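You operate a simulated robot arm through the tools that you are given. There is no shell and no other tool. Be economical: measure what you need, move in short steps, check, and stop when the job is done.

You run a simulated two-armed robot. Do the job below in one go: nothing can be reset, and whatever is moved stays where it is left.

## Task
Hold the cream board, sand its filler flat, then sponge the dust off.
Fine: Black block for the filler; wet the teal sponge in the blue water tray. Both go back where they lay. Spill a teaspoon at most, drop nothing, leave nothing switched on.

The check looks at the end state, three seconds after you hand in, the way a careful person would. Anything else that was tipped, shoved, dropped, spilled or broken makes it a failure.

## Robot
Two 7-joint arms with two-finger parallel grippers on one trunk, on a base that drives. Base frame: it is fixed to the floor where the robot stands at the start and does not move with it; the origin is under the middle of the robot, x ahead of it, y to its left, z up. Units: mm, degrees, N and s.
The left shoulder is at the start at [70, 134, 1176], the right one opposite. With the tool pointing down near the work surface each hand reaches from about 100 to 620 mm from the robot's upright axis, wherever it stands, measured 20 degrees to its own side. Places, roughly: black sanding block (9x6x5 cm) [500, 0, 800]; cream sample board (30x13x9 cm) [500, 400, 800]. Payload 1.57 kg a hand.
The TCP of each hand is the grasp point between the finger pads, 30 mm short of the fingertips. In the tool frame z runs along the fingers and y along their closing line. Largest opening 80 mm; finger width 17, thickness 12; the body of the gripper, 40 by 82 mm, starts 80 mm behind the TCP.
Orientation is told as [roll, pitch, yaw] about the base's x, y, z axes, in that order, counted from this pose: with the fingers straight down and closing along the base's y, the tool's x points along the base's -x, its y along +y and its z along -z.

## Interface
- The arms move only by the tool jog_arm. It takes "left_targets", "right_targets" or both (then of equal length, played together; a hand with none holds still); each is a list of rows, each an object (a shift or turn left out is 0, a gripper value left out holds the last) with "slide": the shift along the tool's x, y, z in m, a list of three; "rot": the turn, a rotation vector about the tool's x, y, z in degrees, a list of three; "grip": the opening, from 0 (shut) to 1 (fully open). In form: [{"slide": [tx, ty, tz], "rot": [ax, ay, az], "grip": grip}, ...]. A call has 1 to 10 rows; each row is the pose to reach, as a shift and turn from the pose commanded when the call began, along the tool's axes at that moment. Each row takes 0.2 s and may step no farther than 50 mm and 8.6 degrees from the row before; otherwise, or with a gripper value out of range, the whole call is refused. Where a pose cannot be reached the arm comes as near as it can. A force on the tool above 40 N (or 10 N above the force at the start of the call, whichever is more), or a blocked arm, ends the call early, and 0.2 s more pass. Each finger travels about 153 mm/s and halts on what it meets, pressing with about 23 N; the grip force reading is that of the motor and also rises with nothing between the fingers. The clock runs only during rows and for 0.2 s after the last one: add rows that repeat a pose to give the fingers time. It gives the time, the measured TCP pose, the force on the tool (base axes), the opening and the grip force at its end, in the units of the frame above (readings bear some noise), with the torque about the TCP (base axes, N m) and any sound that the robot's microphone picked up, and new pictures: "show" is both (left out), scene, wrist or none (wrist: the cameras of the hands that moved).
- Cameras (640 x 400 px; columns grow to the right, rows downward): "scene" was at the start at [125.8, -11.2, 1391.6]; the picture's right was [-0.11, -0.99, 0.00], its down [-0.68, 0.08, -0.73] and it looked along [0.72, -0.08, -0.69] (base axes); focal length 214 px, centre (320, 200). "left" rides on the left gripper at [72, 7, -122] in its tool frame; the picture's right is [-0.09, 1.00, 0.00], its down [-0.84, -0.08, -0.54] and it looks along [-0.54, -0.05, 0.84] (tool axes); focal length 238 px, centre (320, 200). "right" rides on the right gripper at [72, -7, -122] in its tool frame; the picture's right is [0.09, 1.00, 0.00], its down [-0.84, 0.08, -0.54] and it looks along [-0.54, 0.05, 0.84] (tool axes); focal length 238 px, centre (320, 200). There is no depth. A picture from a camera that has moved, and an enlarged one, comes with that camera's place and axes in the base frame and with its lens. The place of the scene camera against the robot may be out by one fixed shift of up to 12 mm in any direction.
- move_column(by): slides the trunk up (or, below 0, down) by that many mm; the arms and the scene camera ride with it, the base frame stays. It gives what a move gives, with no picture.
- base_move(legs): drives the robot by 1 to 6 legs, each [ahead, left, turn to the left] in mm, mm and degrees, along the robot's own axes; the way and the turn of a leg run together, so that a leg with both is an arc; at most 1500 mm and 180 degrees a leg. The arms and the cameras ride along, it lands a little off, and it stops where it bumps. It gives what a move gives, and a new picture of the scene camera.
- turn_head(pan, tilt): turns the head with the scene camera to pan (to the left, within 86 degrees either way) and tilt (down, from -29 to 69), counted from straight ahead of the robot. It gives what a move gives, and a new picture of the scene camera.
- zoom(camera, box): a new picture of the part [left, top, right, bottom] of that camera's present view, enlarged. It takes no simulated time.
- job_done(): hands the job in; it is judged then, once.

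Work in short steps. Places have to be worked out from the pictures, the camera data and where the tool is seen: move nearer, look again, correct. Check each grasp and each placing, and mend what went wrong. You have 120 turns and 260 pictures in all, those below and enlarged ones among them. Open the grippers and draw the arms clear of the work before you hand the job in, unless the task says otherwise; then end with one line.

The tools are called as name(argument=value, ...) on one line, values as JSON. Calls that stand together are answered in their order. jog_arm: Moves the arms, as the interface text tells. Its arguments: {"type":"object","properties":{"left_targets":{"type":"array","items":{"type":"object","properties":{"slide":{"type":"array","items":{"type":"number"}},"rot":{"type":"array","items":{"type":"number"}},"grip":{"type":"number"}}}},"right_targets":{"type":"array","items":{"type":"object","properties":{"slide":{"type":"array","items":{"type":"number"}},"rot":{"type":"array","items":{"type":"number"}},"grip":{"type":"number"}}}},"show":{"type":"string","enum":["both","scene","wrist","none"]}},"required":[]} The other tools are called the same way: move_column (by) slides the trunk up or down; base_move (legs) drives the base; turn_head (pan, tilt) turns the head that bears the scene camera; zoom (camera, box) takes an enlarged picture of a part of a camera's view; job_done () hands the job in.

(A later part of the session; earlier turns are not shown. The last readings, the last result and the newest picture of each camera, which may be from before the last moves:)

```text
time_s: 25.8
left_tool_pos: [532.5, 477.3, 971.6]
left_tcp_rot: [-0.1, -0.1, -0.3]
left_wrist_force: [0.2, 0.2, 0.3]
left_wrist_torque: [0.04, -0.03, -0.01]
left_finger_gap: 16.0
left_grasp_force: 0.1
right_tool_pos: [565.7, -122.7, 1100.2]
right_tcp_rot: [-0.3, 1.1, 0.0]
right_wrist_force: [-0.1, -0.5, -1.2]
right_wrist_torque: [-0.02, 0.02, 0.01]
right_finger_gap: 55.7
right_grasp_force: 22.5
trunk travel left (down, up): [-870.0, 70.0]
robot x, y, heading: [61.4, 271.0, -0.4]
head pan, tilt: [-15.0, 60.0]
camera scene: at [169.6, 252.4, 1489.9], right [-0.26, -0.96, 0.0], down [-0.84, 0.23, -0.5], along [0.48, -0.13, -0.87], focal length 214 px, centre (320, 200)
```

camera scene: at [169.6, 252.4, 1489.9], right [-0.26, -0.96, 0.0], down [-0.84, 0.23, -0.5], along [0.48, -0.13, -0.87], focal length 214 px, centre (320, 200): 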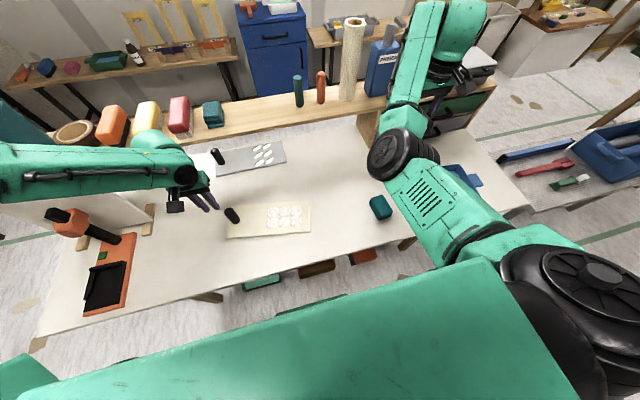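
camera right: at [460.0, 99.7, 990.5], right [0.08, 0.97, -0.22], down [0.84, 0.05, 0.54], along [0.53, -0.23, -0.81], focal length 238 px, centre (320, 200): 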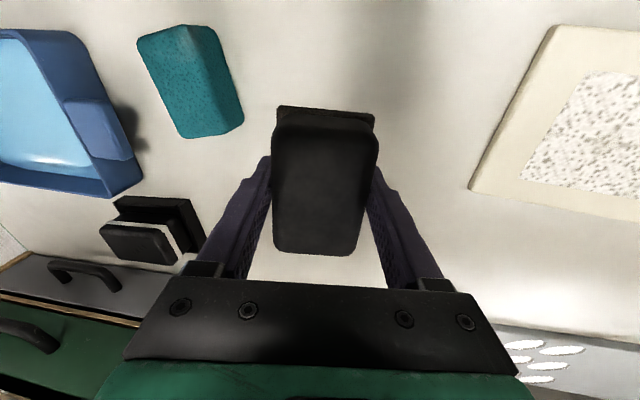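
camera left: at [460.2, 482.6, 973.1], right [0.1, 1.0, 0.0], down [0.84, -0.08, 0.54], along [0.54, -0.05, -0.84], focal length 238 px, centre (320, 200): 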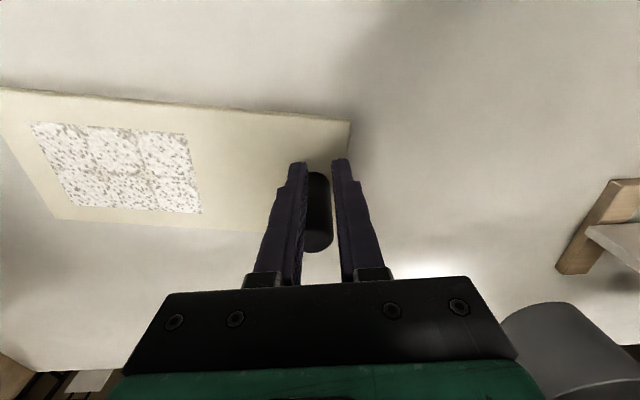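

It's reachable again. I draw the hand back toward the robot's right side to let the elbow fold outward.

jog_arm(right_targets=[{"slide": [0.04, -0.02, 0]}, {"slide": [0.08, -0.04, 0]}, {"slide": [0.12, -0.06, 0]}, {"slide": [0.16, -0.08, 0]}, {"slide": [0.19, -0.1, 0]}], show="scene")

```text
time_s: 26.9
left_tool_pos: [532.3, 474.9, 971.1]
left_tcp_rot: [0.1, -0.3, -0.3]
left_wrist_force: [0.4, -0.3, 0.2]
left_wrist_torque: [0.02, 0.04, 0.04]
left_finger_gap: 16.2
left_grasp_force: 0.0
right_tool_pos: [378.2, -224.9, 1102.8]
right_tcp_rot: [-0.2, 1.1, 0.1]
right_wrist_force: [0.2, 0.9, -0.9]
right_wrist_torque: [0.0, 0.0, 0.01]
right_finger_gap: 56.0
right_grasp_force: 23.2
trunk travel left (down, up): [-870.0, 70.0]
robot x, y, heading: [60.8, 270.9, -0.2]
head pan, tilt: [-15.0, 60.0]
camera scene: at [168.9, 249.3, 1489.9], right [-0.26, -0.96, 0.0], down [-0.84, 0.23, -0.5], along [0.48, -0.13, -0.87], focal length 214 px, centre (320, 200)
```

scene: 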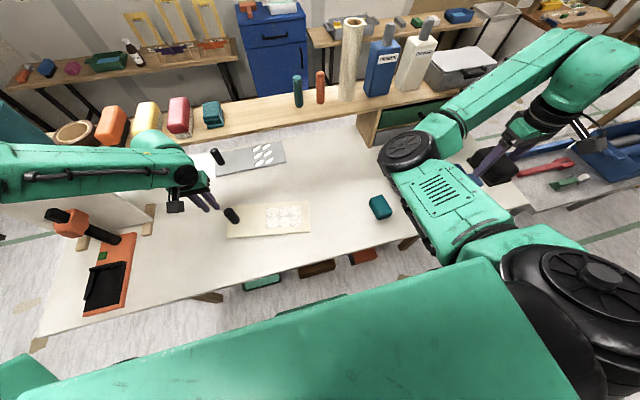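

The elbow lags the hand sideways, so it should realign if I stretch the arm out to the front right. I do that at height, clear of the bottles at x≈950.

jog_arm(right_targets=[{"slide": [-0.045, 0, -0.01]}, {"slide": [-0.09, 0, -0.02]}, {"slide": [-0.135, 0, -0.03]}, {"slide": [-0.18, 0, -0.04]}, {"slide": [-0.22, 0, -0.05]}, {"slide": [-0.26, 0, -0.06]}, {"slide": [-0.29, 0, -0.06]}, {"slide": [-0.29, 0, -0.06]}], show="scene")

```text
time_s: 28.8
left_tool_pos: [533.0, 476.9, 971.6]
left_tcp_rot: [-0.1, 0.0, -0.2]
left_wrist_force: [-0.3, 0.8, 0.2]
left_wrist_torque: [-0.01, 0.0, 0.03]
left_finger_gap: 15.9
left_grasp_force: 0.0
right_tool_pos: [595.8, -195.6, 1155.6]
right_tcp_rot: [-0.7, 0.3, 0.8]
right_wrist_force: [0.0, 0.4, -1.2]
right_wrist_torque: [-0.05, 0.03, 0.01]
right_finger_gap: 55.7
right_grasp_force: 23.2
right hand out of reach, approached as far as the arm can: row 5, 6, 7, 8
trunk travel left (down, up): [-870.0, 70.0]
robot x, y, heading: [66.2, 271.4, -0.4]
head pan, tilt: [-15.0, 60.0]
camera scene: at [170.9, 252.3, 1489.8], right [-0.26, -0.96, 0.0], down [-0.84, 0.23, -0.5], along [0.48, -0.13, -0.87], focal length 214 px, centre (320, 200)
```

scene: 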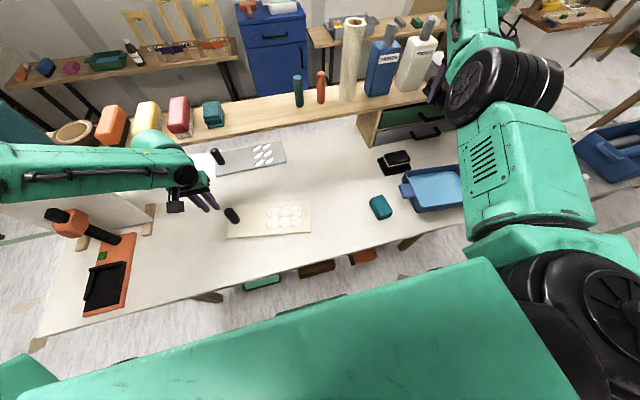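

The arm is straightened, with the elbow on the shoulder–hand line. I bring the hand back left toward the block's place, staying high.

jog_arm(right_targets=[{"slide": [0.04, 0.02, 0]}, {"slide": [0.08, 0.05, 0]}, {"slide": [0.12, 0.09, 0]}, {"slide": [0.15, 0.13, 0.02]}, {"slide": [0.17, 0.17, 0.04]}, {"slide": [0.18, 0.21, 0.06]}], show="scene")

```text
refused: row 3 steps farther than a row can; nothing moved
```

jog_arm(right_targets=[{"slide": [0.04, 0.02, 0]}, {"slide": [0.075, 0.05, 0]}, {"slide": [0.105, 0.08, 0]}, {"slide": [0.13, 0.115, 0.015]}, {"slide": [0.15, 0.15, 0.03]}, {"slide": [0.16, 0.19, 0.045]}, {"slide": [0.16, 0.21, 0.06]}], show="scene")

```text
time_s: 30.4
left_tool_pos: [532.4, 476.0, 970.8]
left_tcp_rot: [-0.1, -0.1, -0.2]
left_wrist_force: [0.4, 1.2, 0.1]
left_wrist_torque: [-0.01, -0.02, 0.0]
left_finger_gap: 16.1
left_grasp_force: 0.1
right_tool_pos: [485.4, -68.0, 1072.9]
right_tcp_rot: [-0.2, 1.1, -0.1]
right_wrist_force: [1.4, 0.6, -1.4]
right_wrist_torque: [-0.01, 0.04, 0.0]
right_finger_gap: 55.6
right_grasp_force: 22.6
right hand out of reach, approached as far as the arm can: row 4, 5, 6, 7
trunk travel left (down, up): [-870.0, 70.0]
robot x, y, heading: [59.6, 269.4, -0.0]
head pan, tilt: [-15.0, 60.0]
camera scene: at [170.7, 251.7, 1489.9], right [-0.26, -0.96, 0.0], down [-0.84, 0.23, -0.5], along [0.48, -0.13, -0.87], focal length 214 px, centre (320, 200)
```

scene: 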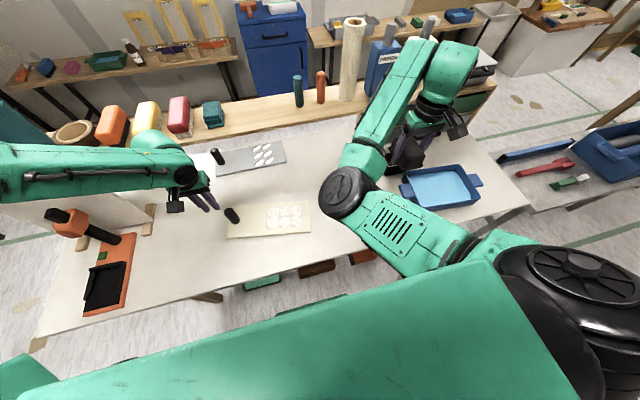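

The elbow now hangs low and inward. Raising the hand well above shoulder level on the right side should swing it back up and out.

jog_arm(right_targets=[{"slide": [0, -0.03, -0.03]}, {"slide": [0, -0.06, -0.065]}, {"slide": [0, -0.09, -0.1]}, {"slide": [0, -0.12, -0.14]}, {"slide": [0, -0.12, -0.18]}, {"slide": [0, -0.12, -0.22]}, {"slide": [0, -0.12, -0.26]}, {"slide": [0, -0.12, -0.3]}], show="scene")

```text
time_s: 32.1
left_tool_pos: [530.3, 476.0, 973.0]
left_tcp_rot: [0.0, -0.2, -0.2]
left_wrist_force: [-0.1, -0.5, 0.9]
left_wrist_torque: [0.02, -0.01, 0.0]
left_finger_gap: 16.0
left_grasp_force: 0.1
right_tool_pos: [486.8, -187.7, 1377.5]
right_tcp_rot: [-0.4, 0.9, -0.2]
right_wrist_force: [-0.2, -0.7, -1.2]
right_wrist_torque: [-0.03, -0.01, 0.03]
right_finger_gap: 55.8
right_grasp_force: 22.8
trunk travel left (down, up): [-870.0, 70.0]
robot x, y, heading: [61.4, 269.5, -0.1]
head pan, tilt: [-15.0, 60.0]
camera scene: at [167.4, 249.8, 1490.0], right [-0.26, -0.96, 0.0], down [-0.83, 0.23, -0.5], along [0.48, -0.13, -0.87], focal length 214 px, centre (320, 200)
```

scene: 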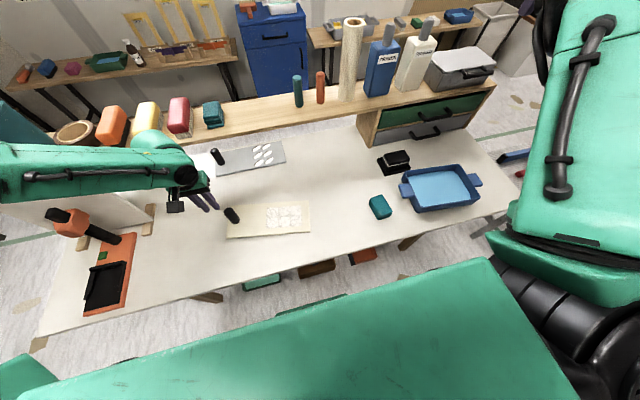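

The elbow has swung up. I'll work with a lower trunk so the elbows stay up: first I raise the left hand, then lower the trunk.

jog_arm(left_targets=[{"slide": [0, 0, -0.04]}, {"slide": [0, 0, -0.08]}, {"slide": [0, 0, -0.12]}, {"slide": [0, 0, -0.16]}, {"slide": [0, 0, -0.2]}, {"slide": [0, 0, -0.24]}, {"slide": [0, 0, -0.28]}, {"slide": [0, 0, -0.31]}], show="none")

move_column(by=-290)

turn_head(pan=-15, tilt=50)

```text
time_s: 34.0
left_tool_pos: [531.2, 475.9, 1282.3]
left_tcp_rot: [0.0, -0.1, -0.2]
left_wrist_force: [0.6, 0.0, 0.5]
left_wrist_torque: [-0.01, -0.02, 0.01]
left_finger_gap: 15.8
left_grasp_force: 0.1
right_tool_pos: [489.6, -187.6, 1375.8]
right_tcp_rot: [-0.3, 1.1, 0.0]
right_wrist_force: [0.0, -0.5, -1.9]
right_wrist_torque: [-0.01, 0.02, 0.01]
right_finger_gap: 55.7
right_grasp_force: 22.7
trunk travel left (down, up): [-870.0, 70.0]
robot x, y, heading: [62.3, 271.5, -0.2]
head pan, tilt: [-15.0, 60.0]
```

```text
time_s: 36.9
left_tool_pos: [531.9, 477.9, 990.9]
left_tcp_rot: [-0.1, -0.1, -0.2]
left_wrist_force: [0.2, 0.2, -0.6]
left_wrist_torque: [-0.04, -0.02, 0.02]
left_finger_gap: 15.7
left_grasp_force: 0.0
right_tool_pos: [490.1, -188.1, 1087.7]
right_tcp_rot: [-0.3, 1.1, 0.0]
right_wrist_force: [0.1, -0.9, -1.3]
right_wrist_torque: [-0.02, 0.05, -0.01]
right_finger_gap: 55.6
right_grasp_force: 23.0
trunk travel left (down, up): [-580.0, 360.0]
robot x, y, heading: [59.7, 272.6, -0.5]
head pan, tilt: [-15.0, 60.0]
```

```text
time_s: 37.6
left_tool_pos: [531.3, 476.6, 991.0]
left_tcp_rot: [0.0, -0.1, -0.3]
left_wrist_force: [0.5, -0.1, 0.1]
left_wrist_torque: [-0.04, -0.01, 0.02]
left_finger_gap: 16.1
left_grasp_force: 0.0
right_tool_pos: [490.8, -186.1, 1085.8]
right_tcp_rot: [-0.3, 1.0, 0.1]
right_wrist_force: [-0.1, 1.1, -0.9]
right_wrist_torque: [-0.03, -0.03, 0.02]
right_finger_gap: 55.8
right_grasp_force: 23.0
trunk travel left (down, up): [-580.0, 360.0]
robot x, y, heading: [61.7, 272.4, -0.2]
head pan, tilt: [-15.0, 50.0]
camera scene: at [180.1, 247.9, 1212.4], right [-0.26, -0.96, 0.0], down [-0.74, 0.2, -0.64], along [0.62, -0.17, -0.77], focal length 214 px, centre (320, 200)
```

scene: 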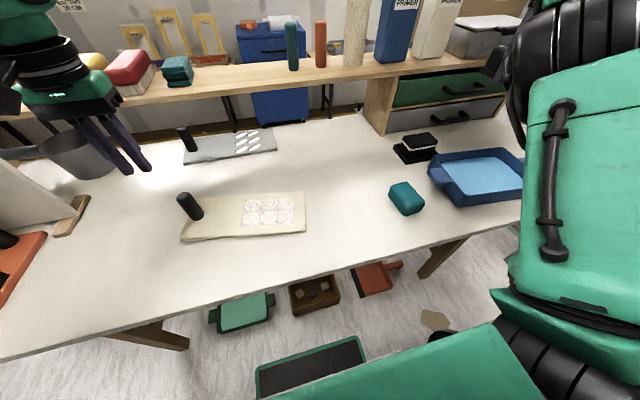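

Now I move the right hand left and down toward the block's original place.

jog_arm(right_targets=[{"slide": [0, 0.035, 0.03]}, {"slide": [0, 0.07, 0.06]}, {"slide": [0.002, 0.105, 0.09]}, {"slide": [0.004, 0.14, 0.12]}, {"slide": [0.008, 0.175, 0.15]}, {"slide": [0.012, 0.205, 0.18]}, {"slide": [0.014, 0.231, 0.2]}, {"slide": [0.014, 0.231, 0.22]}, {"slide": [0.014, 0.231, 0.22], "rot": [0, 0, -2.7]}])

```text
time_s: 39.6
left_tool_pos: [533.0, 477.6, 991.4]
left_tcp_rot: [-0.1, -0.2, -0.3]
left_wrist_force: [-0.3, 0.5, 0.0]
left_wrist_torque: [0.01, 0.01, 0.01]
left_finger_gap: 16.1
left_grasp_force: 0.0
right_tool_pos: [549.3, -39.9, 859.9]
right_tcp_rot: [-0.2, 1.1, 2.5]
right_wrist_force: [0.6, 0.7, -2.0]
right_wrist_torque: [-0.02, 0.02, 0.01]
right_finger_gap: 55.3
right_grasp_force: 23.0
right hand out of reach, approached as far as the arm can: row 4, 5, 6, 7, 8, 9
trunk travel left (down, up): [-580.0, 360.0]
robot x, y, heading: [62.3, 270.4, -0.3]
head pan, tilt: [-15.0, 50.0]
camera scene: at [180.3, 247.9, 1212.4], right [-0.26, -0.96, 0.0], down [-0.74, 0.2, -0.64], along [0.62, -0.17, -0.77], focal length 214 px, centre (320, 200)
camera right: at [478.8, -48.6, 982.8], right [-0.13, 0.99, 0.0], down [0.84, 0.11, 0.53], along [0.52, 0.07, -0.85], focal length 238 px, centre (320, 200)
```

scene: 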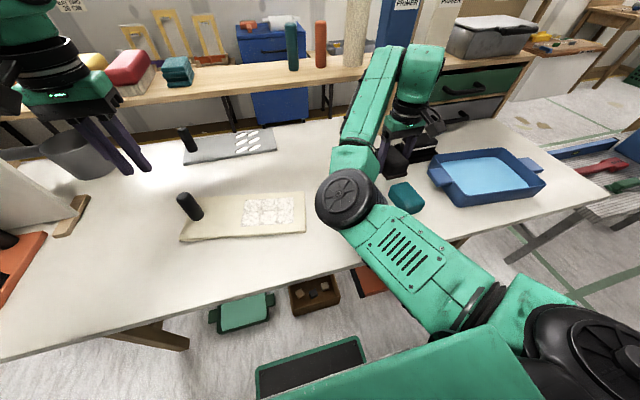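
right: 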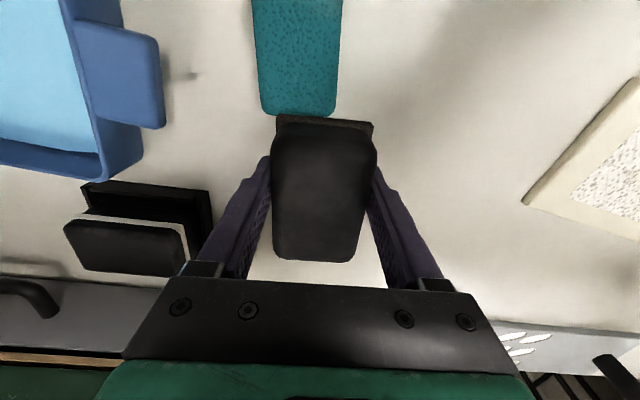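

The elbow is still folded inward. I go up to free space and yaw the hand counter-clockwise, so that the wrist limit drags the elbow around to the outside.

jog_arm(right_targets=[{"slide": [0, -0.02, -0.045]}, {"slide": [0, -0.04, -0.09], "rot": [0, 0, -8]}, {"slide": [0, -0.06, -0.13], "rot": [0, 0, -16]}, {"slide": [0, -0.08, -0.17], "rot": [0, 0, -24]}, {"slide": [0, -0.1, -0.2], "rot": [0, 0, -32]}, {"slide": [0, -0.1, -0.24], "rot": [0, 0, -40]}, {"slide": [0, -0.1, -0.24], "rot": [0, 0, -48]}, {"slide": [0, -0.1, -0.24], "rot": [0, 0, -56]}, {"slide": [0, -0.1, -0.24], "rot": [0, 0, -64]}, {"slide": [0, -0.1, -0.24], "rot": [0, 0, -72]}], show="scene")

```text
time_s: 41.8
left_tool_pos: [530.8, 477.2, 991.4]
left_tcp_rot: [-0.2, 0.0, -0.2]
left_wrist_force: [0.3, 0.5, 0.7]
left_wrist_torque: [-0.02, 0.0, 0.0]
left_finger_gap: 15.9
left_grasp_force: 0.0
right_tool_pos: [520.4, -138.5, 1084.2]
right_tcp_rot: [0.9, 0.6, 74.9]
right_wrist_force: [-0.3, 0.9, -1.0]
right_wrist_torque: [0.0, -0.01, -0.02]
right_finger_gap: 55.5
right_grasp_force: 22.9
right hand out of reach, approached as far as the arm can: row 5, 6, 7, 8, 9, 10
trunk travel left (down, up): [-580.0, 360.0]
robot x, y, heading: [63.2, 275.1, -0.5]
head pan, tilt: [-15.0, 50.0]
camera scene: at [179.7, 249.1, 1212.5], right [-0.26, -0.97, 0.0], down [-0.74, 0.2, -0.64], along [0.62, -0.17, -0.77], focal length 214 px, centre (320, 200)
```

scene: 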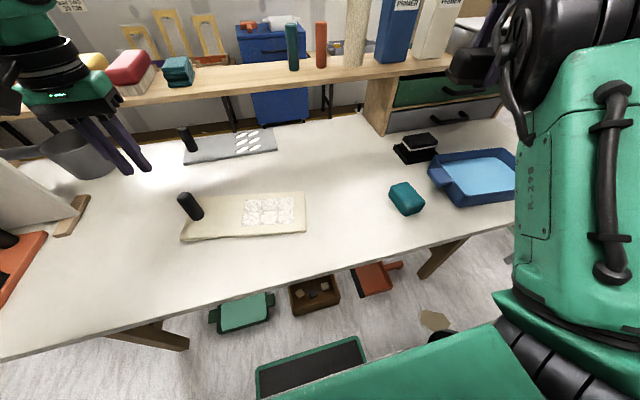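

The elbow is now raised and further out. I keep this yaw and move the hand left, so the elbow ends up on its right side.

jog_arm(right_targets=[{"slide": [-0.03, 0, 0], "rot": [0, 0, -5]}, {"slide": [-0.06, 0, 0], "rot": [0, 0, -10]}, {"slide": [-0.09, 0, 0], "rot": [0, 0, -15]}, {"slide": [-0.12, 0, 0], "rot": [0, 0, -20]}, {"slide": [-0.15, 0, 0], "rot": [0, 0, -25]}, {"slide": [-0.18, 0, 0], "rot": [0, 0, -30]}], show="scene")

```text
time_s: 43.2
left_tool_pos: [532.9, 478.3, 991.2]
left_tcp_rot: [-0.1, -0.1, -0.1]
left_wrist_force: [0.0, 0.1, 0.3]
left_wrist_torque: [-0.01, 0.02, 0.0]
left_finger_gap: 16.0
left_grasp_force: 0.0
right_tool_pos: [566.7, 34.6, 1080.9]
right_tcp_rot: [1.2, 0.0, 104.9]
right_wrist_force: [0.0, -0.2, -2.0]
right_wrist_torque: [0.0, -0.03, -0.01]
right_finger_gap: 55.8
right_grasp_force: 23.3
trunk travel left (down, up): [-580.0, 360.0]
robot x, y, heading: [60.3, 270.5, 0.1]
head pan, tilt: [-15.0, 50.0]
camera scene: at [180.4, 249.1, 1212.4], right [-0.26, -0.96, 0.0], down [-0.74, 0.2, -0.64], along [0.62, -0.17, -0.77], focal length 214 px, centre (320, 200)
```

scene: 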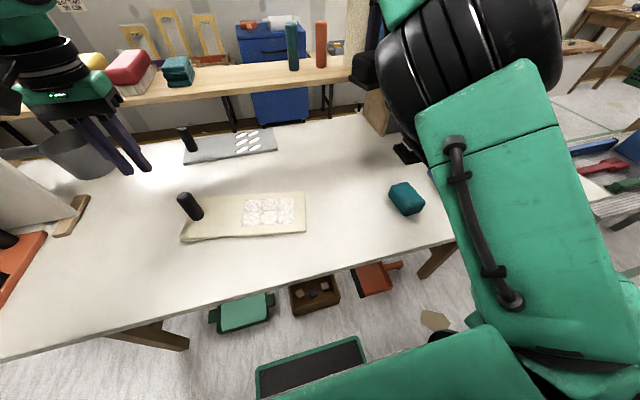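

Everything is reachable and the elbow is up. I unwind the yaw back toward 3°.

jog_arm(right_targets=[{"rot": [0, 0, 8]}, {"rot": [0, 0, 16]}, {"rot": [0, 0, 24]}, {"rot": [0, 0, 32]}, {"rot": [0, 0, 40]}, {"rot": [0, 0, 48]}, {"rot": [0, 0, 56]}, {"rot": [0, 0, 64]}, {"rot": [0, 0, 72]}, {"rot": [0, 0, 80]}], show="scene")

```text
time_s: 45.4
left_tool_pos: [531.3, 476.9, 991.1]
left_tcp_rot: [0.0, -0.1, -0.2]
left_wrist_force: [-0.9, -0.9, 0.2]
left_wrist_torque: [-0.01, 0.0, 0.04]
left_finger_gap: 15.8
left_grasp_force: 0.0
right_tool_pos: [568.3, 33.4, 1082.2]
right_tcp_rot: [0.2, 1.1, 24.5]
right_wrist_force: [0.0, -0.7, -1.7]
right_wrist_torque: [0.01, 0.03, -0.02]
right_finger_gap: 55.5
right_grasp_force: 23.0
trunk travel left (down, up): [-580.0, 360.0]
robot x, y, heading: [60.7, 269.0, -0.1]
head pan, tilt: [-15.0, 50.0]
camera scene: at [180.2, 248.1, 1212.4], right [-0.26, -0.96, 0.0], down [-0.74, 0.2, -0.64], along [0.62, -0.17, -0.77], focal length 214 px, centre (320, 200)
```

scene: 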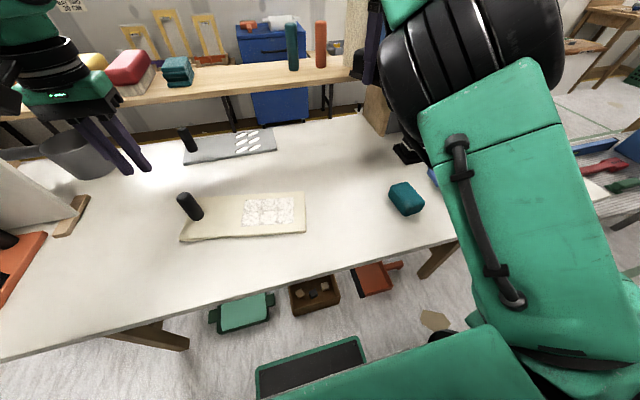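

The elbow stays up. I descend toward above the block's place and finish the yaw.

jog_arm(right_targets=[{"slide": [0.015, 0.01, 0.03], "rot": [0, 0, 5]}, {"slide": [0.03, 0.02, 0.06], "rot": [0, 0, 10]}, {"slide": [0.045, 0.03, 0.09], "rot": [0, 0, 15]}, {"slide": [0.06, 0.038, 0.12], "rot": [0, 0, 20]}, {"slide": [0.07, 0.044, 0.15], "rot": [0, 0, 21.8]}, {"slide": [0.079, 0.048, 0.18], "rot": [0, 0, 21.8]}, {"slide": [0.079, 0.048, 0.2], "rot": [0, 0, 21.8]}])

```text
time_s: 47.0
left_tool_pos: [532.5, 477.4, 990.9]
left_tcp_rot: [0.0, -0.1, -0.2]
left_wrist_force: [-0.2, 0.5, -0.2]
left_wrist_torque: [0.0, -0.01, 0.01]
left_finger_gap: 16.1
left_grasp_force: 0.0
right_tool_pos: [504.5, -28.1, 893.2]
right_tcp_rot: [1.6, 0.7, 1.8]
right_wrist_force: [-0.4, -0.1, -1.3]
right_wrist_torque: [0.02, 0.01, -0.01]
right_finger_gap: 55.9
right_grasp_force: 23.3
right hand out of reach, approached as far as the arm can: row 2, 3, 4, 5, 6, 7
trunk travel left (down, up): [-580.0, 360.0]
robot x, y, heading: [61.9, 267.4, -0.3]
head pan, tilt: [-15.0, 50.0]
camera scene: at [180.4, 247.7, 1212.4], right [-0.26, -0.96, 0.0], down [-0.74, 0.2, -0.64], along [0.62, -0.17, -0.77], focal length 214 px, centre (320, 200)
camera right: at [432.8, -40.4, 1017.0], right [-0.12, 0.99, 0.03], down [0.84, 0.09, 0.53], along [0.53, 0.09, -0.84], focal length 238 px, centre (320, 200)
```

scene: 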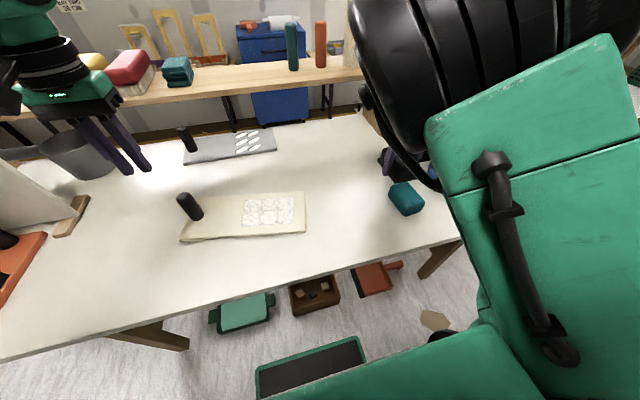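
right: 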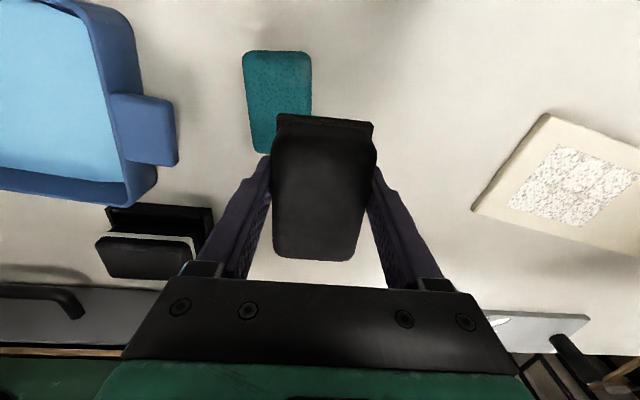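

Reach may be limited by elbow flexion because the shoulder is too low. I restore the trunk to its original height with the elbow kept up, then descend.

move_column(by=170)

jog_arm(right_targets=[{"slide": [0.0, 0.02, 0.01], "rot": [-1.6, 0, 0]}, {"slide": [0, 0.04, 0.02], "rot": [-1.6, 0, 0]}, {"slide": [0.01, 0.06, 0.03], "rot": [-1.6, 0, 0]}, {"slide": [0.02, 0.074, 0.05], "rot": [-1.6, 0, 0]}, {"slide": [0.029, 0.074, 0.09], "rot": [-1.6, 0, 0]}, {"slide": [0.029, 0.074, 0.13], "rot": [-1.6, 0, 0]}, {"slide": [0.029, 0.074, 0.16], "rot": [-1.6, 0, 0]}])

```text
time_s: 48.9
left_tool_pos: [531.8, 476.0, 1162.1]
left_tcp_rot: [0.0, 0.0, -0.2]
left_wrist_force: [-0.5, -0.6, -0.3]
left_wrist_torque: [0.0, 0.03, 0.01]
left_finger_gap: 15.8
left_grasp_force: 0.0
right_tool_pos: [503.5, -28.5, 1060.8]
right_tcp_rot: [1.5, 1.2, 1.6]
right_wrist_force: [0.4, 0.8, -1.3]
right_wrist_torque: [0.02, 0.02, 0.01]
right_finger_gap: 55.5
right_grasp_force: 22.9
trunk travel left (down, up): [-750.0, 190.0]
robot x, y, heading: [62.2, 275.5, -0.3]
head pan, tilt: [-15.0, 50.0]
```

```text
time_s: 50.5
left_tool_pos: [532.3, 477.5, 1160.7]
left_tcp_rot: [0.0, -0.1, -0.2]
left_wrist_force: [-0.4, -0.1, 0.1]
left_wrist_torque: [0.0, -0.01, -0.03]
left_finger_gap: 16.2
left_grasp_force: 0.0
right_tool_pos: [499.5, -17.4, 901.9]
right_tcp_rot: [1.4, 1.2, 2.8]
right_wrist_force: [0.0, -1.1, -2.0]
right_wrist_torque: [0.0, 0.01, 0.0]
right_finger_gap: 55.6
right_grasp_force: 23.2
right hand out of reach, approached as far as the arm can: row 1, 2, 3, 4, 5, 6, 7
trunk travel left (down, up): [-750.0, 190.0]
robot x, y, heading: [62.2, 273.9, -0.1]
head pan, tilt: [-15.0, 50.0]
camera scene: at [180.8, 247.9, 1382.4], right [-0.26, -0.96, 0.0], down [-0.74, 0.2, -0.64], along [0.62, -0.17, -0.77], focal length 214 px, centre (320, 200)
camera right: at [428.4, -29.8, 1024.9], right [-0.14, 0.99, 0.03], down [0.84, 0.11, 0.53], along [0.52, 0.1, -0.85], focal length 238 px, centre (320, 200)
```

scene: 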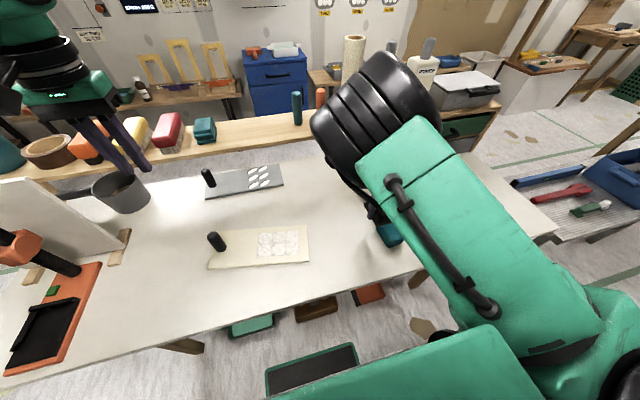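
right: 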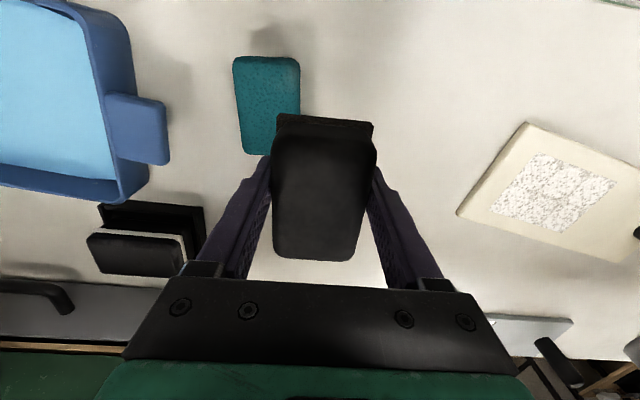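

I test whether the limit comes from wrist yaw by trying the same target with yaw around +35°.

jog_arm(right_targets=[{"rot": [0, 0, -8]}, {"rot": [0, 0, -16]}, {"rot": [0, 0, -24]}, {"rot": [0, 0, -32]}, {"slide": [0.008, 0.02, 0], "rot": [0, 0, -32]}, {"slide": [0.016, 0.04, 0], "rot": [0, 0, -32]}, {"slide": [0.024, 0.062, 0], "rot": [0, 0, -32]}, {"slide": [0.024, 0.062, 0], "rot": [0, 0, -32]}], show="scene")

```text
time_s: 52.3
left_tool_pos: [532.2, 477.8, 1161.0]
left_tcp_rot: [-0.1, -0.1, -0.2]
left_wrist_force: [-0.6, -1.0, 0.7]
left_wrist_torque: [0.0, -0.01, 0.01]
left_finger_gap: 16.0
left_grasp_force: 0.1
right_tool_pos: [492.0, -16.9, 894.5]
right_tcp_rot: [1.9, 0.1, 34.9]
right_wrist_force: [-0.7, -0.1, -1.5]
right_wrist_torque: [-0.01, 0.02, 0.02]
right_finger_gap: 55.7
right_grasp_force: 22.3
right hand out of reach, approached as far as the arm can: row 5, 6, 7, 8
trunk travel left (down, up): [-750.0, 190.0]
robot x, y, heading: [63.0, 269.8, -0.1]
head pan, tilt: [-15.0, 50.0]
camera scene: at [180.2, 248.0, 1382.4], right [-0.26, -0.96, 0.0], down [-0.74, 0.2, -0.64], along [0.62, -0.17, -0.77], focal length 214 px, centre (320, 200)
```

scene: 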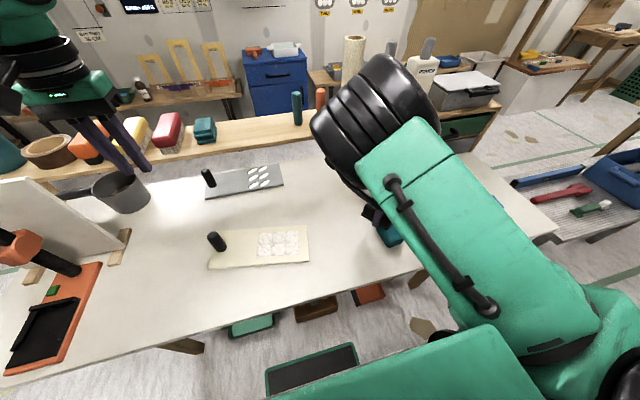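

Yaw is not the limit; the elbow is simply folded the wrong way. I'll go up, yaw to about -20°, and then tilt the hand so the fingers point left, which puts the wrist and elbow on the right side.

jog_arm(right_targets=[{"slide": [0, -0.01, -0.04], "rot": [0, 0, 8]}, {"slide": [0, -0.02, -0.08], "rot": [0, 0, 16]}, {"slide": [0, -0.03, -0.12], "rot": [0, 0, 24]}, {"slide": [0, -0.03, -0.16], "rot": [0, 0, 32]}, {"slide": [0, -0.03, -0.2], "rot": [0, 0, 40]}, {"slide": [0, -0.03, -0.23], "rot": [0, 0, 48]}, {"slide": [0, -0.03, -0.26], "rot": [0, 0, 55]}], show="none")

jog_arm(right_targets=[{"rot": [-8, 0, 0]}, {"rot": [-16, 0, 0]}, {"rot": [-24, 0, 0]}, {"rot": [-32, 0, 0]}, {"rot": [-40, 0, 0]}, {"rot": [-48, 0, 0]}, {"rot": [-56, 0, 0]}, {"rot": [-64, 0, 0]}], show="scene")

```text
time_s: 53.9
left_tool_pos: [531.6, 476.7, 1161.1]
left_tcp_rot: [0.0, -0.1, -0.1]
left_wrist_force: [-0.2, -0.8, -0.4]
left_wrist_torque: [-0.01, 0.01, 0.01]
left_finger_gap: 16.1
left_grasp_force: 0.1
right_tool_pos: [514.2, -48.4, 1155.2]
right_tcp_rot: [1.1, 1.7, -20.6]
right_wrist_force: [0.3, 0.1, -1.3]
right_wrist_torque: [0.03, -0.01, 0.01]
right_finger_gap: 55.6
right_grasp_force: 23.0
trunk travel left (down, up): [-750.0, 190.0]
robot x, y, heading: [65.0, 272.8, -0.0]
head pan, tilt: [-15.0, 50.0]
```

```text
time_s: 55.7
left_tool_pos: [531.1, 477.1, 1161.9]
left_tcp_rot: [0.1, -0.1, -0.2]
left_wrist_force: [0.2, 0.0, 0.0]
left_wrist_torque: [0.06, 0.01, 0.0]
left_finger_gap: 16.2
left_grasp_force: 0.1
right_tool_pos: [516.9, -49.3, 1154.0]
right_tcp_rot: [65.1, 1.6, -20.1]
right_wrist_force: [0.2, -0.3, -1.5]
right_wrist_torque: [0.0, 0.02, -0.02]
right_finger_gap: 55.6
right_grasp_force: 22.9
trunk travel left (down, up): [-750.0, 190.0]
robot x, y, heading: [60.5, 272.1, -0.3]
head pan, tilt: [-15.0, 50.0]
camera scene: at [180.0, 246.4, 1382.4], right [-0.26, -0.96, 0.0], down [-0.74, 0.2, -0.64], along [0.62, -0.17, -0.77], focal length 214 px, centre (320, 200)
```

scene: 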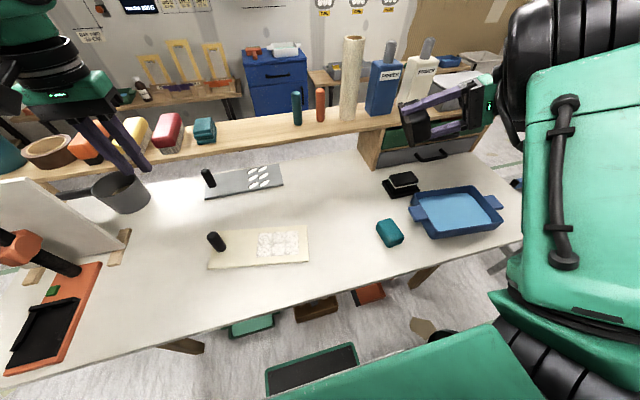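

That worked freely and the elbow moved right. I shift the hand left toward the block's place while tilted, then unroll it there.

jog_arm(right_targets=[{"slide": [0.02, 0.011, 0.023]}, {"slide": [0.04, 0.022, 0.046]}, {"slide": [0.06, 0.033, 0.07]}, {"slide": [0.06, 0.033, 0.07], "rot": [8, 0, 0]}, {"slide": [0.06, 0.033, 0.07], "rot": [16, 0, 0]}, {"slide": [0.06, 0.033, 0.07], "rot": [24, 0, 0]}, {"slide": [0.06, 0.033, 0.07], "rot": [32, 0, 0]}, {"slide": [0.06, 0.033, 0.07], "rot": [40, 0, 0]}, {"slide": [0.06, 0.033, 0.07], "rot": [48, 0, 0]}, {"slide": [0.06, 0.033, 0.07], "rot": [56, 0, 0]}], show="scene")

```text
time_s: 57.9
left_tool_pos: [533.0, 476.4, 1160.4]
left_tcp_rot: [0.1, -0.2, -0.3]
left_wrist_force: [0.1, -0.3, -0.7]
left_wrist_torque: [-0.02, 0.06, 0.0]
left_finger_gap: 15.9
left_grasp_force: 0.1
right_tool_pos: [500.5, 21.9, 1164.1]
right_tcp_rot: [9.8, 1.6, -20.3]
right_wrist_force: [0.6, 0.1, -0.7]
right_wrist_torque: [0.0, -0.01, 0.01]
right_finger_gap: 55.7
right_grasp_force: 22.8
right hand out of reach, approached as far as the arm can: row 9, 10
trunk travel left (down, up): [-750.0, 190.0]
robot x, y, heading: [61.0, 270.9, -0.5]
head pan, tilt: [-15.0, 50.0]
camera scene: at [181.1, 248.2, 1382.3], right [-0.26, -0.96, 0.0], down [-0.74, 0.2, -0.64], along [0.62, -0.17, -0.77], focal length 214 px, centre (320, 200)
```

scene: 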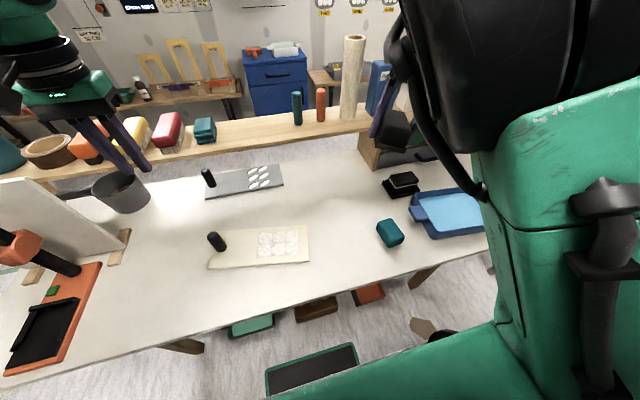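

A loop of the hand (up, then right, then down, then back to the front) should rotate the elbow outward. First leg: level the hand and go up.

jog_arm(right_targets=[{"slide": [0, -0.01, -0.03], "rot": [3, 0, -5]}, {"slide": [0.01, -0.02, -0.07], "rot": [6, 0, -10]}, {"slide": [0.02, -0.02, -0.11], "rot": [9, 0, -15]}, {"slide": [0.03, -0.02, -0.15], "rot": [9.8, 0, -20]}, {"slide": [0.04, -0.02, -0.19], "rot": [9.8, 0, -20]}, {"slide": [0.05, -0.02, -0.23], "rot": [9.8, 0, -20]}, {"slide": [0.056, -0.02, -0.27], "rot": [9.8, 0, -20]}, {"slide": [0.056, -0.02, -0.31], "rot": [9.8, 0, -20]}], show="none")

```text
time_s: 59.7
left_tool_pos: [532.0, 477.3, 1161.0]
left_tcp_rot: [0.0, -0.1, -0.3]
left_wrist_force: [0.4, -0.3, 0.1]
left_wrist_torque: [0.03, -0.01, 0.01]
left_finger_gap: 16.1
left_grasp_force: 0.0
right_tool_pos: [419.9, -23.9, 1347.5]
right_tcp_rot: [-0.8, 0.1, -0.2]
right_wrist_force: [-0.3, -0.2, -1.7]
right_wrist_torque: [-0.02, 0.02, 0.04]
right_finger_gap: 55.7
right_grasp_force: 23.0
right hand out of reach, approached as far as the arm can: row 5, 6, 7, 8
trunk travel left (down, up): [-750.0, 190.0]
robot x, y, heading: [62.0, 271.7, 0.3]
head pan, tilt: [-15.0, 50.0]
```

Now to the right at this height, then down on the right side.

jog_arm(right_targets=[{"slide": [0.01, -0.04, 0]}, {"slide": [0.03, -0.08, 0]}, {"slide": [0.05, -0.12, 0]}, {"slide": [0.07, -0.16, 0]}, {"slide": [0.09, -0.2, 0]}, {"slide": [0.11, -0.24, 0]}, {"slide": [0.13, -0.28, 0.01]}, {"slide": [0.15, -0.31, 0.03]}, {"slide": [0.15, -0.33, 0.06]}, {"slide": [0.15, -0.35, 0.1]}], show="none")

jog_arm(right_targets=[{"slide": [0, 0, 0.045]}, {"slide": [0, 0, 0.09]}, {"slide": [0, 0, 0.135]}, {"slide": [0, 0, 0.18]}, {"slide": [0, 0, 0.22]}, {"slide": [0, 0, 0.26]}, {"slide": [0, 0, 0.28]}], show="scene")

```text
time_s: 61.9
left_tool_pos: [531.5, 475.2, 1163.3]
left_tcp_rot: [0.2, -0.2, -0.3]
left_wrist_force: [-0.1, 0.2, 0.9]
left_wrist_torque: [0.07, -0.02, 0.01]
left_finger_gap: 16.0
left_grasp_force: 0.0
right_tool_pos: [261.0, -372.7, 1250.1]
right_tcp_rot: [-0.7, 0.2, -0.2]
right_wrist_force: [0.5, -0.5, -1.8]
right_wrist_torque: [0.03, -0.01, -0.02]
right_finger_gap: 55.6
right_grasp_force: 23.6
right hand out of reach, approached as far as the arm can: row 5, 6, 7, 8, 9, 10
trunk travel left (down, up): [-750.0, 190.0]
robot x, y, heading: [61.0, 271.7, -0.1]
head pan, tilt: [-15.0, 50.0]
```

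```text
time_s: 63.5
left_tool_pos: [532.2, 477.0, 1162.4]
left_tcp_rot: [0.0, -0.2, -0.3]
left_wrist_force: [0.1, -0.6, -1.1]
left_wrist_torque: [0.0, -0.01, -0.01]
left_finger_gap: 16.2
left_grasp_force: 0.0
right_tool_pos: [258.4, -371.6, 969.2]
right_tcp_rot: [-0.6, 0.2, -0.2]
right_wrist_force: [0.0, -0.1, -1.6]
right_wrist_torque: [0.03, 0.0, 0.03]
right_finger_gap: 55.8
right_grasp_force: 23.4
trunk travel left (down, up): [-750.0, 190.0]
robot x, y, heading: [62.4, 270.4, -0.1]
head pan, tilt: [-15.0, 50.0]
camera scene: at [180.2, 247.5, 1382.4], right [-0.26, -0.96, 0.0], down [-0.74, 0.2, -0.64], along [0.62, -0.17, -0.77], focal length 214 px, centre (320, 200)
```

scene: 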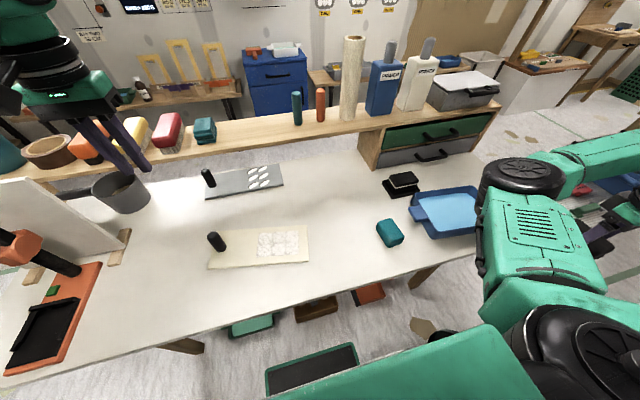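

That direction rotates it the wrong way; the reverse loop (right, up, front, down) should turn the elbow in → down → out. I go up here, then across at height to the front.

jog_arm(right_targets=[{"slide": [0, 0, -0.045]}, {"slide": [0, 0, -0.09]}, {"slide": [0, 0, -0.135]}, {"slide": [0, 0, -0.18]}, {"slide": [0, 0, -0.22]}, {"slide": [0, 0, -0.26]}, {"slide": [0, 0, -0.3]}, {"slide": [0, 0.02, -0.34]}, {"slide": [0, 0.05, -0.37]}, {"slide": [0, 0.08, -0.4]}], show="none")

jog_arm(right_targets=[{"slide": [0, 0.04, -0.02]}, {"slide": [0, 0.08, -0.03]}, {"slide": [0, 0.12, -0.03]}, {"slide": [-0.02, 0.16, -0.03]}, {"slide": [-0.05, 0.19, -0.03]}, {"slide": [-0.08, 0.22, -0.03]}, {"slide": [-0.11, 0.25, -0.03]}, {"slide": [-0.14, 0.28, -0.02]}, {"slide": [-0.17, 0.31, 0]}], show="scene")

```text
time_s: 65.7
left_tool_pos: [531.9, 477.1, 1162.8]
left_tcp_rot: [0.0, -0.2, -0.2]
left_wrist_force: [0.3, 0.2, 0.0]
left_wrist_torque: [0.0, -0.01, -0.01]
left_finger_gap: 16.1
left_grasp_force: 0.0
right_tool_pos: [252.4, -269.7, 1334.6]
right_tcp_rot: [-1.0, 0.1, -0.2]
right_wrist_force: [1.2, 0.4, -0.9]
right_wrist_torque: [0.0, 0.0, 0.03]
right_finger_gap: 55.7
right_grasp_force: 22.9
right hand out of reach, approached as far as the arm can: row 7, 8, 9, 10
trunk travel left (down, up): [-750.0, 190.0]
robot x, y, heading: [65.8, 272.6, 0.0]
head pan, tilt: [-15.0, 50.0]
```

```text
time_s: 67.1
left_tool_pos: [532.1, 479.0, 1160.1]
left_tcp_rot: [-0.1, -0.1, -0.2]
left_wrist_force: [-0.5, 0.6, -0.5]
left_wrist_torque: [0.01, -0.02, -0.01]
left_finger_gap: 15.9
left_grasp_force: 0.0
right_tool_pos: [325.7, -92.5, 1320.2]
right_tcp_rot: [7.8, 1.1, -1.6]
right_wrist_force: [0.2, 0.5, -0.8]
right_wrist_torque: [-0.03, 0.03, 0.02]
right_finger_gap: 55.5
right_grasp_force: 23.0
right hand out of reach, approached as far as the arm can: row 1, 2, 3, 4, 5, 6, 7
trunk travel left (down, up): [-750.0, 190.0]
robot x, y, heading: [65.2, 276.3, -0.2]
head pan, tilt: [-15.0, 50.0]
stopped in row 7 (right hand): the arm was blocked; the commanded pose is now the measured one
camera scene: at [180.5, 248.1, 1382.6], right [-0.27, -0.96, 0.0], down [-0.74, 0.21, -0.64], along [0.62, -0.18, -0.76], focal length 214 px, centre (320, 200)
```

scene: 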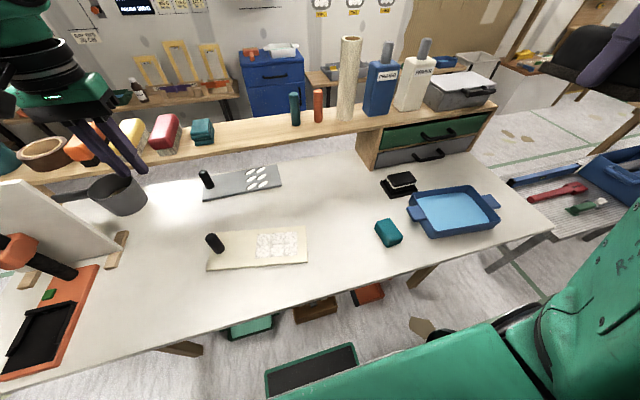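

The arm touched something of its own near the head, but the upper arm now appears to be out to the right. I move the hand forward and down to the front, levelling it.

jog_arm(right_targets=[{"slide": [-0.03, -0.01, 0.01]}, {"slide": [-0.06, -0.01, 0.03], "rot": [3, 0, 0]}, {"slide": [-0.09, 0, 0.06], "rot": [6, 0, 0]}, {"slide": [-0.12, 0.0, 0.09], "rot": [7.8, 0, -1.5]}, {"slide": [-0.15, 0.01, 0.12], "rot": [7.8, 0, -1.5]}, {"slide": [-0.16, 0.03, 0.15], "rot": [7.8, 0, -1.5]}, {"slide": [-0.16, 0.04, 0.18], "rot": [7.8, 0, -1.5]}], show="scene")

```text
time_s: 68.7
left_tool_pos: [532.0, 476.4, 1161.7]
left_tcp_rot: [-0.1, -0.1, -0.2]
left_wrist_force: [-0.4, -0.6, -0.2]
left_wrist_torque: [-0.01, -0.01, 0.02]
left_finger_gap: 16.2
left_grasp_force: 0.1
right_tool_pos: [502.6, -69.0, 1166.6]
right_tcp_rot: [-0.2, 0.8, -0.2]
right_wrist_force: [0.4, -0.1, -1.0]
right_wrist_torque: [0.03, 0.01, 0.0]
right_finger_gap: 55.4
right_grasp_force: 22.8
right hand out of reach, approached as far as the arm can: row 5, 6, 7
trunk travel left (down, up): [-750.0, 190.0]
robot x, y, heading: [61.7, 269.2, -0.4]
head pan, tilt: [-15.0, 50.0]
camera scene: at [181.0, 247.3, 1382.3], right [-0.26, -0.96, 0.0], down [-0.74, 0.2, -0.64], along [0.62, -0.17, -0.77], focal length 214 px, centre (320, 200)
```

scene: 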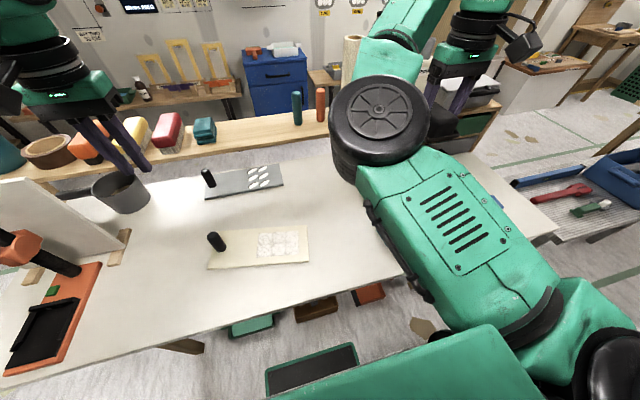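

The elbow is still inward, so I try the loop on the low side. I raise the trunk, bring the hand in close below the shoulder, then move it right, then forward.

move_column(by=190)

jog_arm(right_targets=[{"slide": [0.025, 0.005, 0.04]}, {"slide": [0.05, 0.015, 0.08]}, {"slide": [0.075, 0.025, 0.12]}, {"slide": [0.1, 0.035, 0.16]}, {"slide": [0.125, 0.045, 0.2]}, {"slide": [0.15, 0.055, 0.24]}, {"slide": [0.175, 0.065, 0.275]}, {"slide": [0.205, 0.075, 0.305]}, {"slide": [0.235, 0.085, 0.33]}, {"slide": [0.265, 0.095, 0.35]}], show="scene")

```text
time_s: 70.8
left_tool_pos: [532.0, 477.1, 1350.5]
left_tcp_rot: [0.0, 0.0, -0.2]
left_wrist_force: [0.2, -0.1, 0.5]
left_wrist_torque: [0.0, 0.0, 0.0]
left_finger_gap: 15.9
left_grasp_force: 0.0
right_tool_pos: [500.4, -68.2, 1356.0]
right_tcp_rot: [-0.2, 0.9, -0.2]
right_wrist_force: [0.6, 0.5, -1.6]
right_wrist_torque: [-0.02, 0.01, -0.01]
right_finger_gap: 55.9
right_grasp_force: 23.0
trunk travel left (down, up): [-940.0, 0.0]
robot x, y, heading: [63.0, 270.2, 0.1]
head pan, tilt: [-15.0, 50.0]
```

```text
time_s: 72.7
left_tool_pos: [529.3, 477.5, 1351.4]
left_tcp_rot: [-0.1, -0.3, -0.3]
left_wrist_force: [-0.1, -0.3, 0.2]
left_wrist_torque: [-0.03, -0.02, 0.0]
left_finger_gap: 16.1
left_grasp_force: 0.1
right_tool_pos: [376.9, -122.6, 1104.4]
right_tcp_rot: [-10.1, -16.2, 0.4]
right_wrist_force: [0.7, 0.0, -1.4]
right_wrist_torque: [-0.01, -0.01, -0.02]
right_finger_gap: 55.6
right_grasp_force: 23.3
right hand out of reach, approached as far as the arm can: row 1, 2, 3, 4, 5, 6, 7, 8, 9
trunk travel left (down, up): [-940.0, 0.0]
robot x, y, heading: [63.7, 273.3, -0.4]
head pan, tilt: [-15.0, 50.0]
stopped in row 9 (right hand): the arm was blocked; the commanded pose is now the measured one
camera scene: at [177.6, 248.3, 1572.7], right [-0.26, -0.97, 0.0], down [-0.74, 0.2, -0.64], along [0.62, -0.17, -0.77], focal length 214 px, centre (320, 200)
```

scene: 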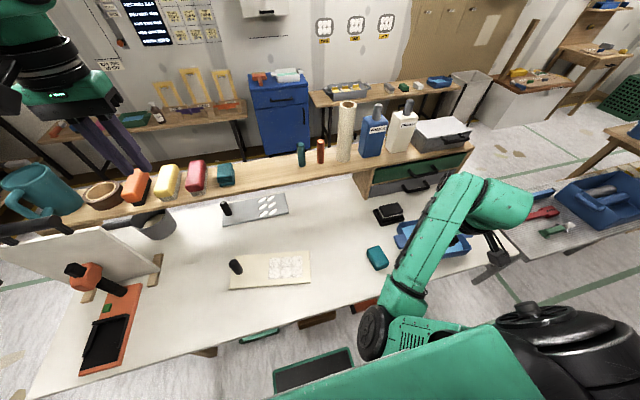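

The elbow now hangs down in front. I swing the hand out to the right and low.

jog_arm(right_targets=[{"slide": [0, -0.03, 0]}, {"slide": [0, -0.06, 0.01], "rot": [-2, 3, 0]}, {"slide": [0, -0.1, 0.02], "rot": [-4, 6, 0]}, {"slide": [0, -0.14, 0.03], "rot": [-6, 9, 0]}, {"slide": [0, -0.18, 0.04], "rot": [-8, 12, 0]}, {"slide": [0, -0.22, 0.05], "rot": [-10, 16, 0]}, {"slide": [0.0, -0.25, 0.06], "rot": [-10, 16, 0]}, {"slide": [0.0, -0.25, 0.08], "rot": [-10, 16, 0]}], show="scene")

```text
time_s: 74.5
left_tool_pos: [531.6, 477.6, 1352.3]
left_tcp_rot: [0.0, -0.1, -0.2]
left_wrist_force: [-0.5, -0.5, -0.5]
left_wrist_torque: [0.01, -0.01, -0.02]
left_finger_gap: 16.0
left_grasp_force: 0.1
right_tool_pos: [388.8, -382.6, 1067.7]
right_tcp_rot: [0.1, 0.1, -1.2]
right_wrist_force: [0.1, -0.4, -1.3]
right_wrist_torque: [0.02, 0.02, -0.02]
right_finger_gap: 55.6
right_grasp_force: 23.1
trunk travel left (down, up): [-940.0, 0.0]
robot x, y, heading: [63.6, 269.1, -0.3]
head pan, tilt: [-15.0, 50.0]
camera scene: at [180.3, 247.4, 1572.4], right [-0.26, -0.97, 0.0], down [-0.74, 0.2, -0.64], along [0.62, -0.17, -0.77], focal length 214 px, centre (320, 200)
```

scene: 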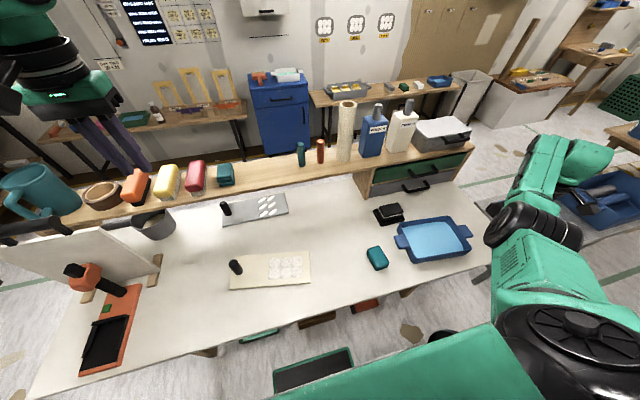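

The arm is level and more stretched. I swing the hand forward and left now to see which way the elbow hangs.

jog_arm(right_targets=[{"slide": [-0.02, 0.04, 0]}, {"slide": [-0.04, 0.08, 0]}, {"slide": [-0.06, 0.12, 0]}, {"slide": [-0.08, 0.16, 0]}, {"slide": [-0.1, 0.2, 0]}, {"slide": [-0.12, 0.24, 0]}, {"slide": [-0.13, 0.28, 0]}, {"slide": [-0.13, 0.32, 0]}, {"slide": [-0.13, 0.36, 0]}], show="scene")

```text
time_s: 76.5
left_tool_pos: [531.7, 479.8, 1350.5]
left_tcp_rot: [-0.1, -0.2, -0.2]
left_wrist_force: [0.2, -0.6, 0.3]
left_wrist_torque: [-0.01, 0.0, -0.03]
left_finger_gap: 16.0
left_grasp_force: 0.0
right_tool_pos: [524.6, -22.6, 1068.8]
right_tcp_rot: [0.1, 0.0, -1.2]
right_wrist_force: [0.1, 0.3, -0.4]
right_wrist_torque: [0.02, 0.0, 0.01]
right_finger_gap: 55.6
right_grasp_force: 22.9
trunk travel left (down, up): [-940.0, 0.0]
robot x, y, heading: [59.4, 269.0, 0.1]
head pan, tilt: [-15.0, 50.0]
camera scene: at [179.9, 250.3, 1572.5], right [-0.26, -0.97, 0.0], down [-0.74, 0.2, -0.64], along [0.62, -0.17, -0.77], focal length 214 px, centre (320, 200)
```

scene: 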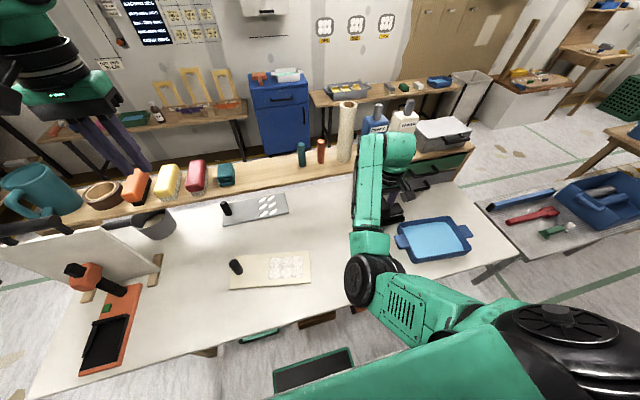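

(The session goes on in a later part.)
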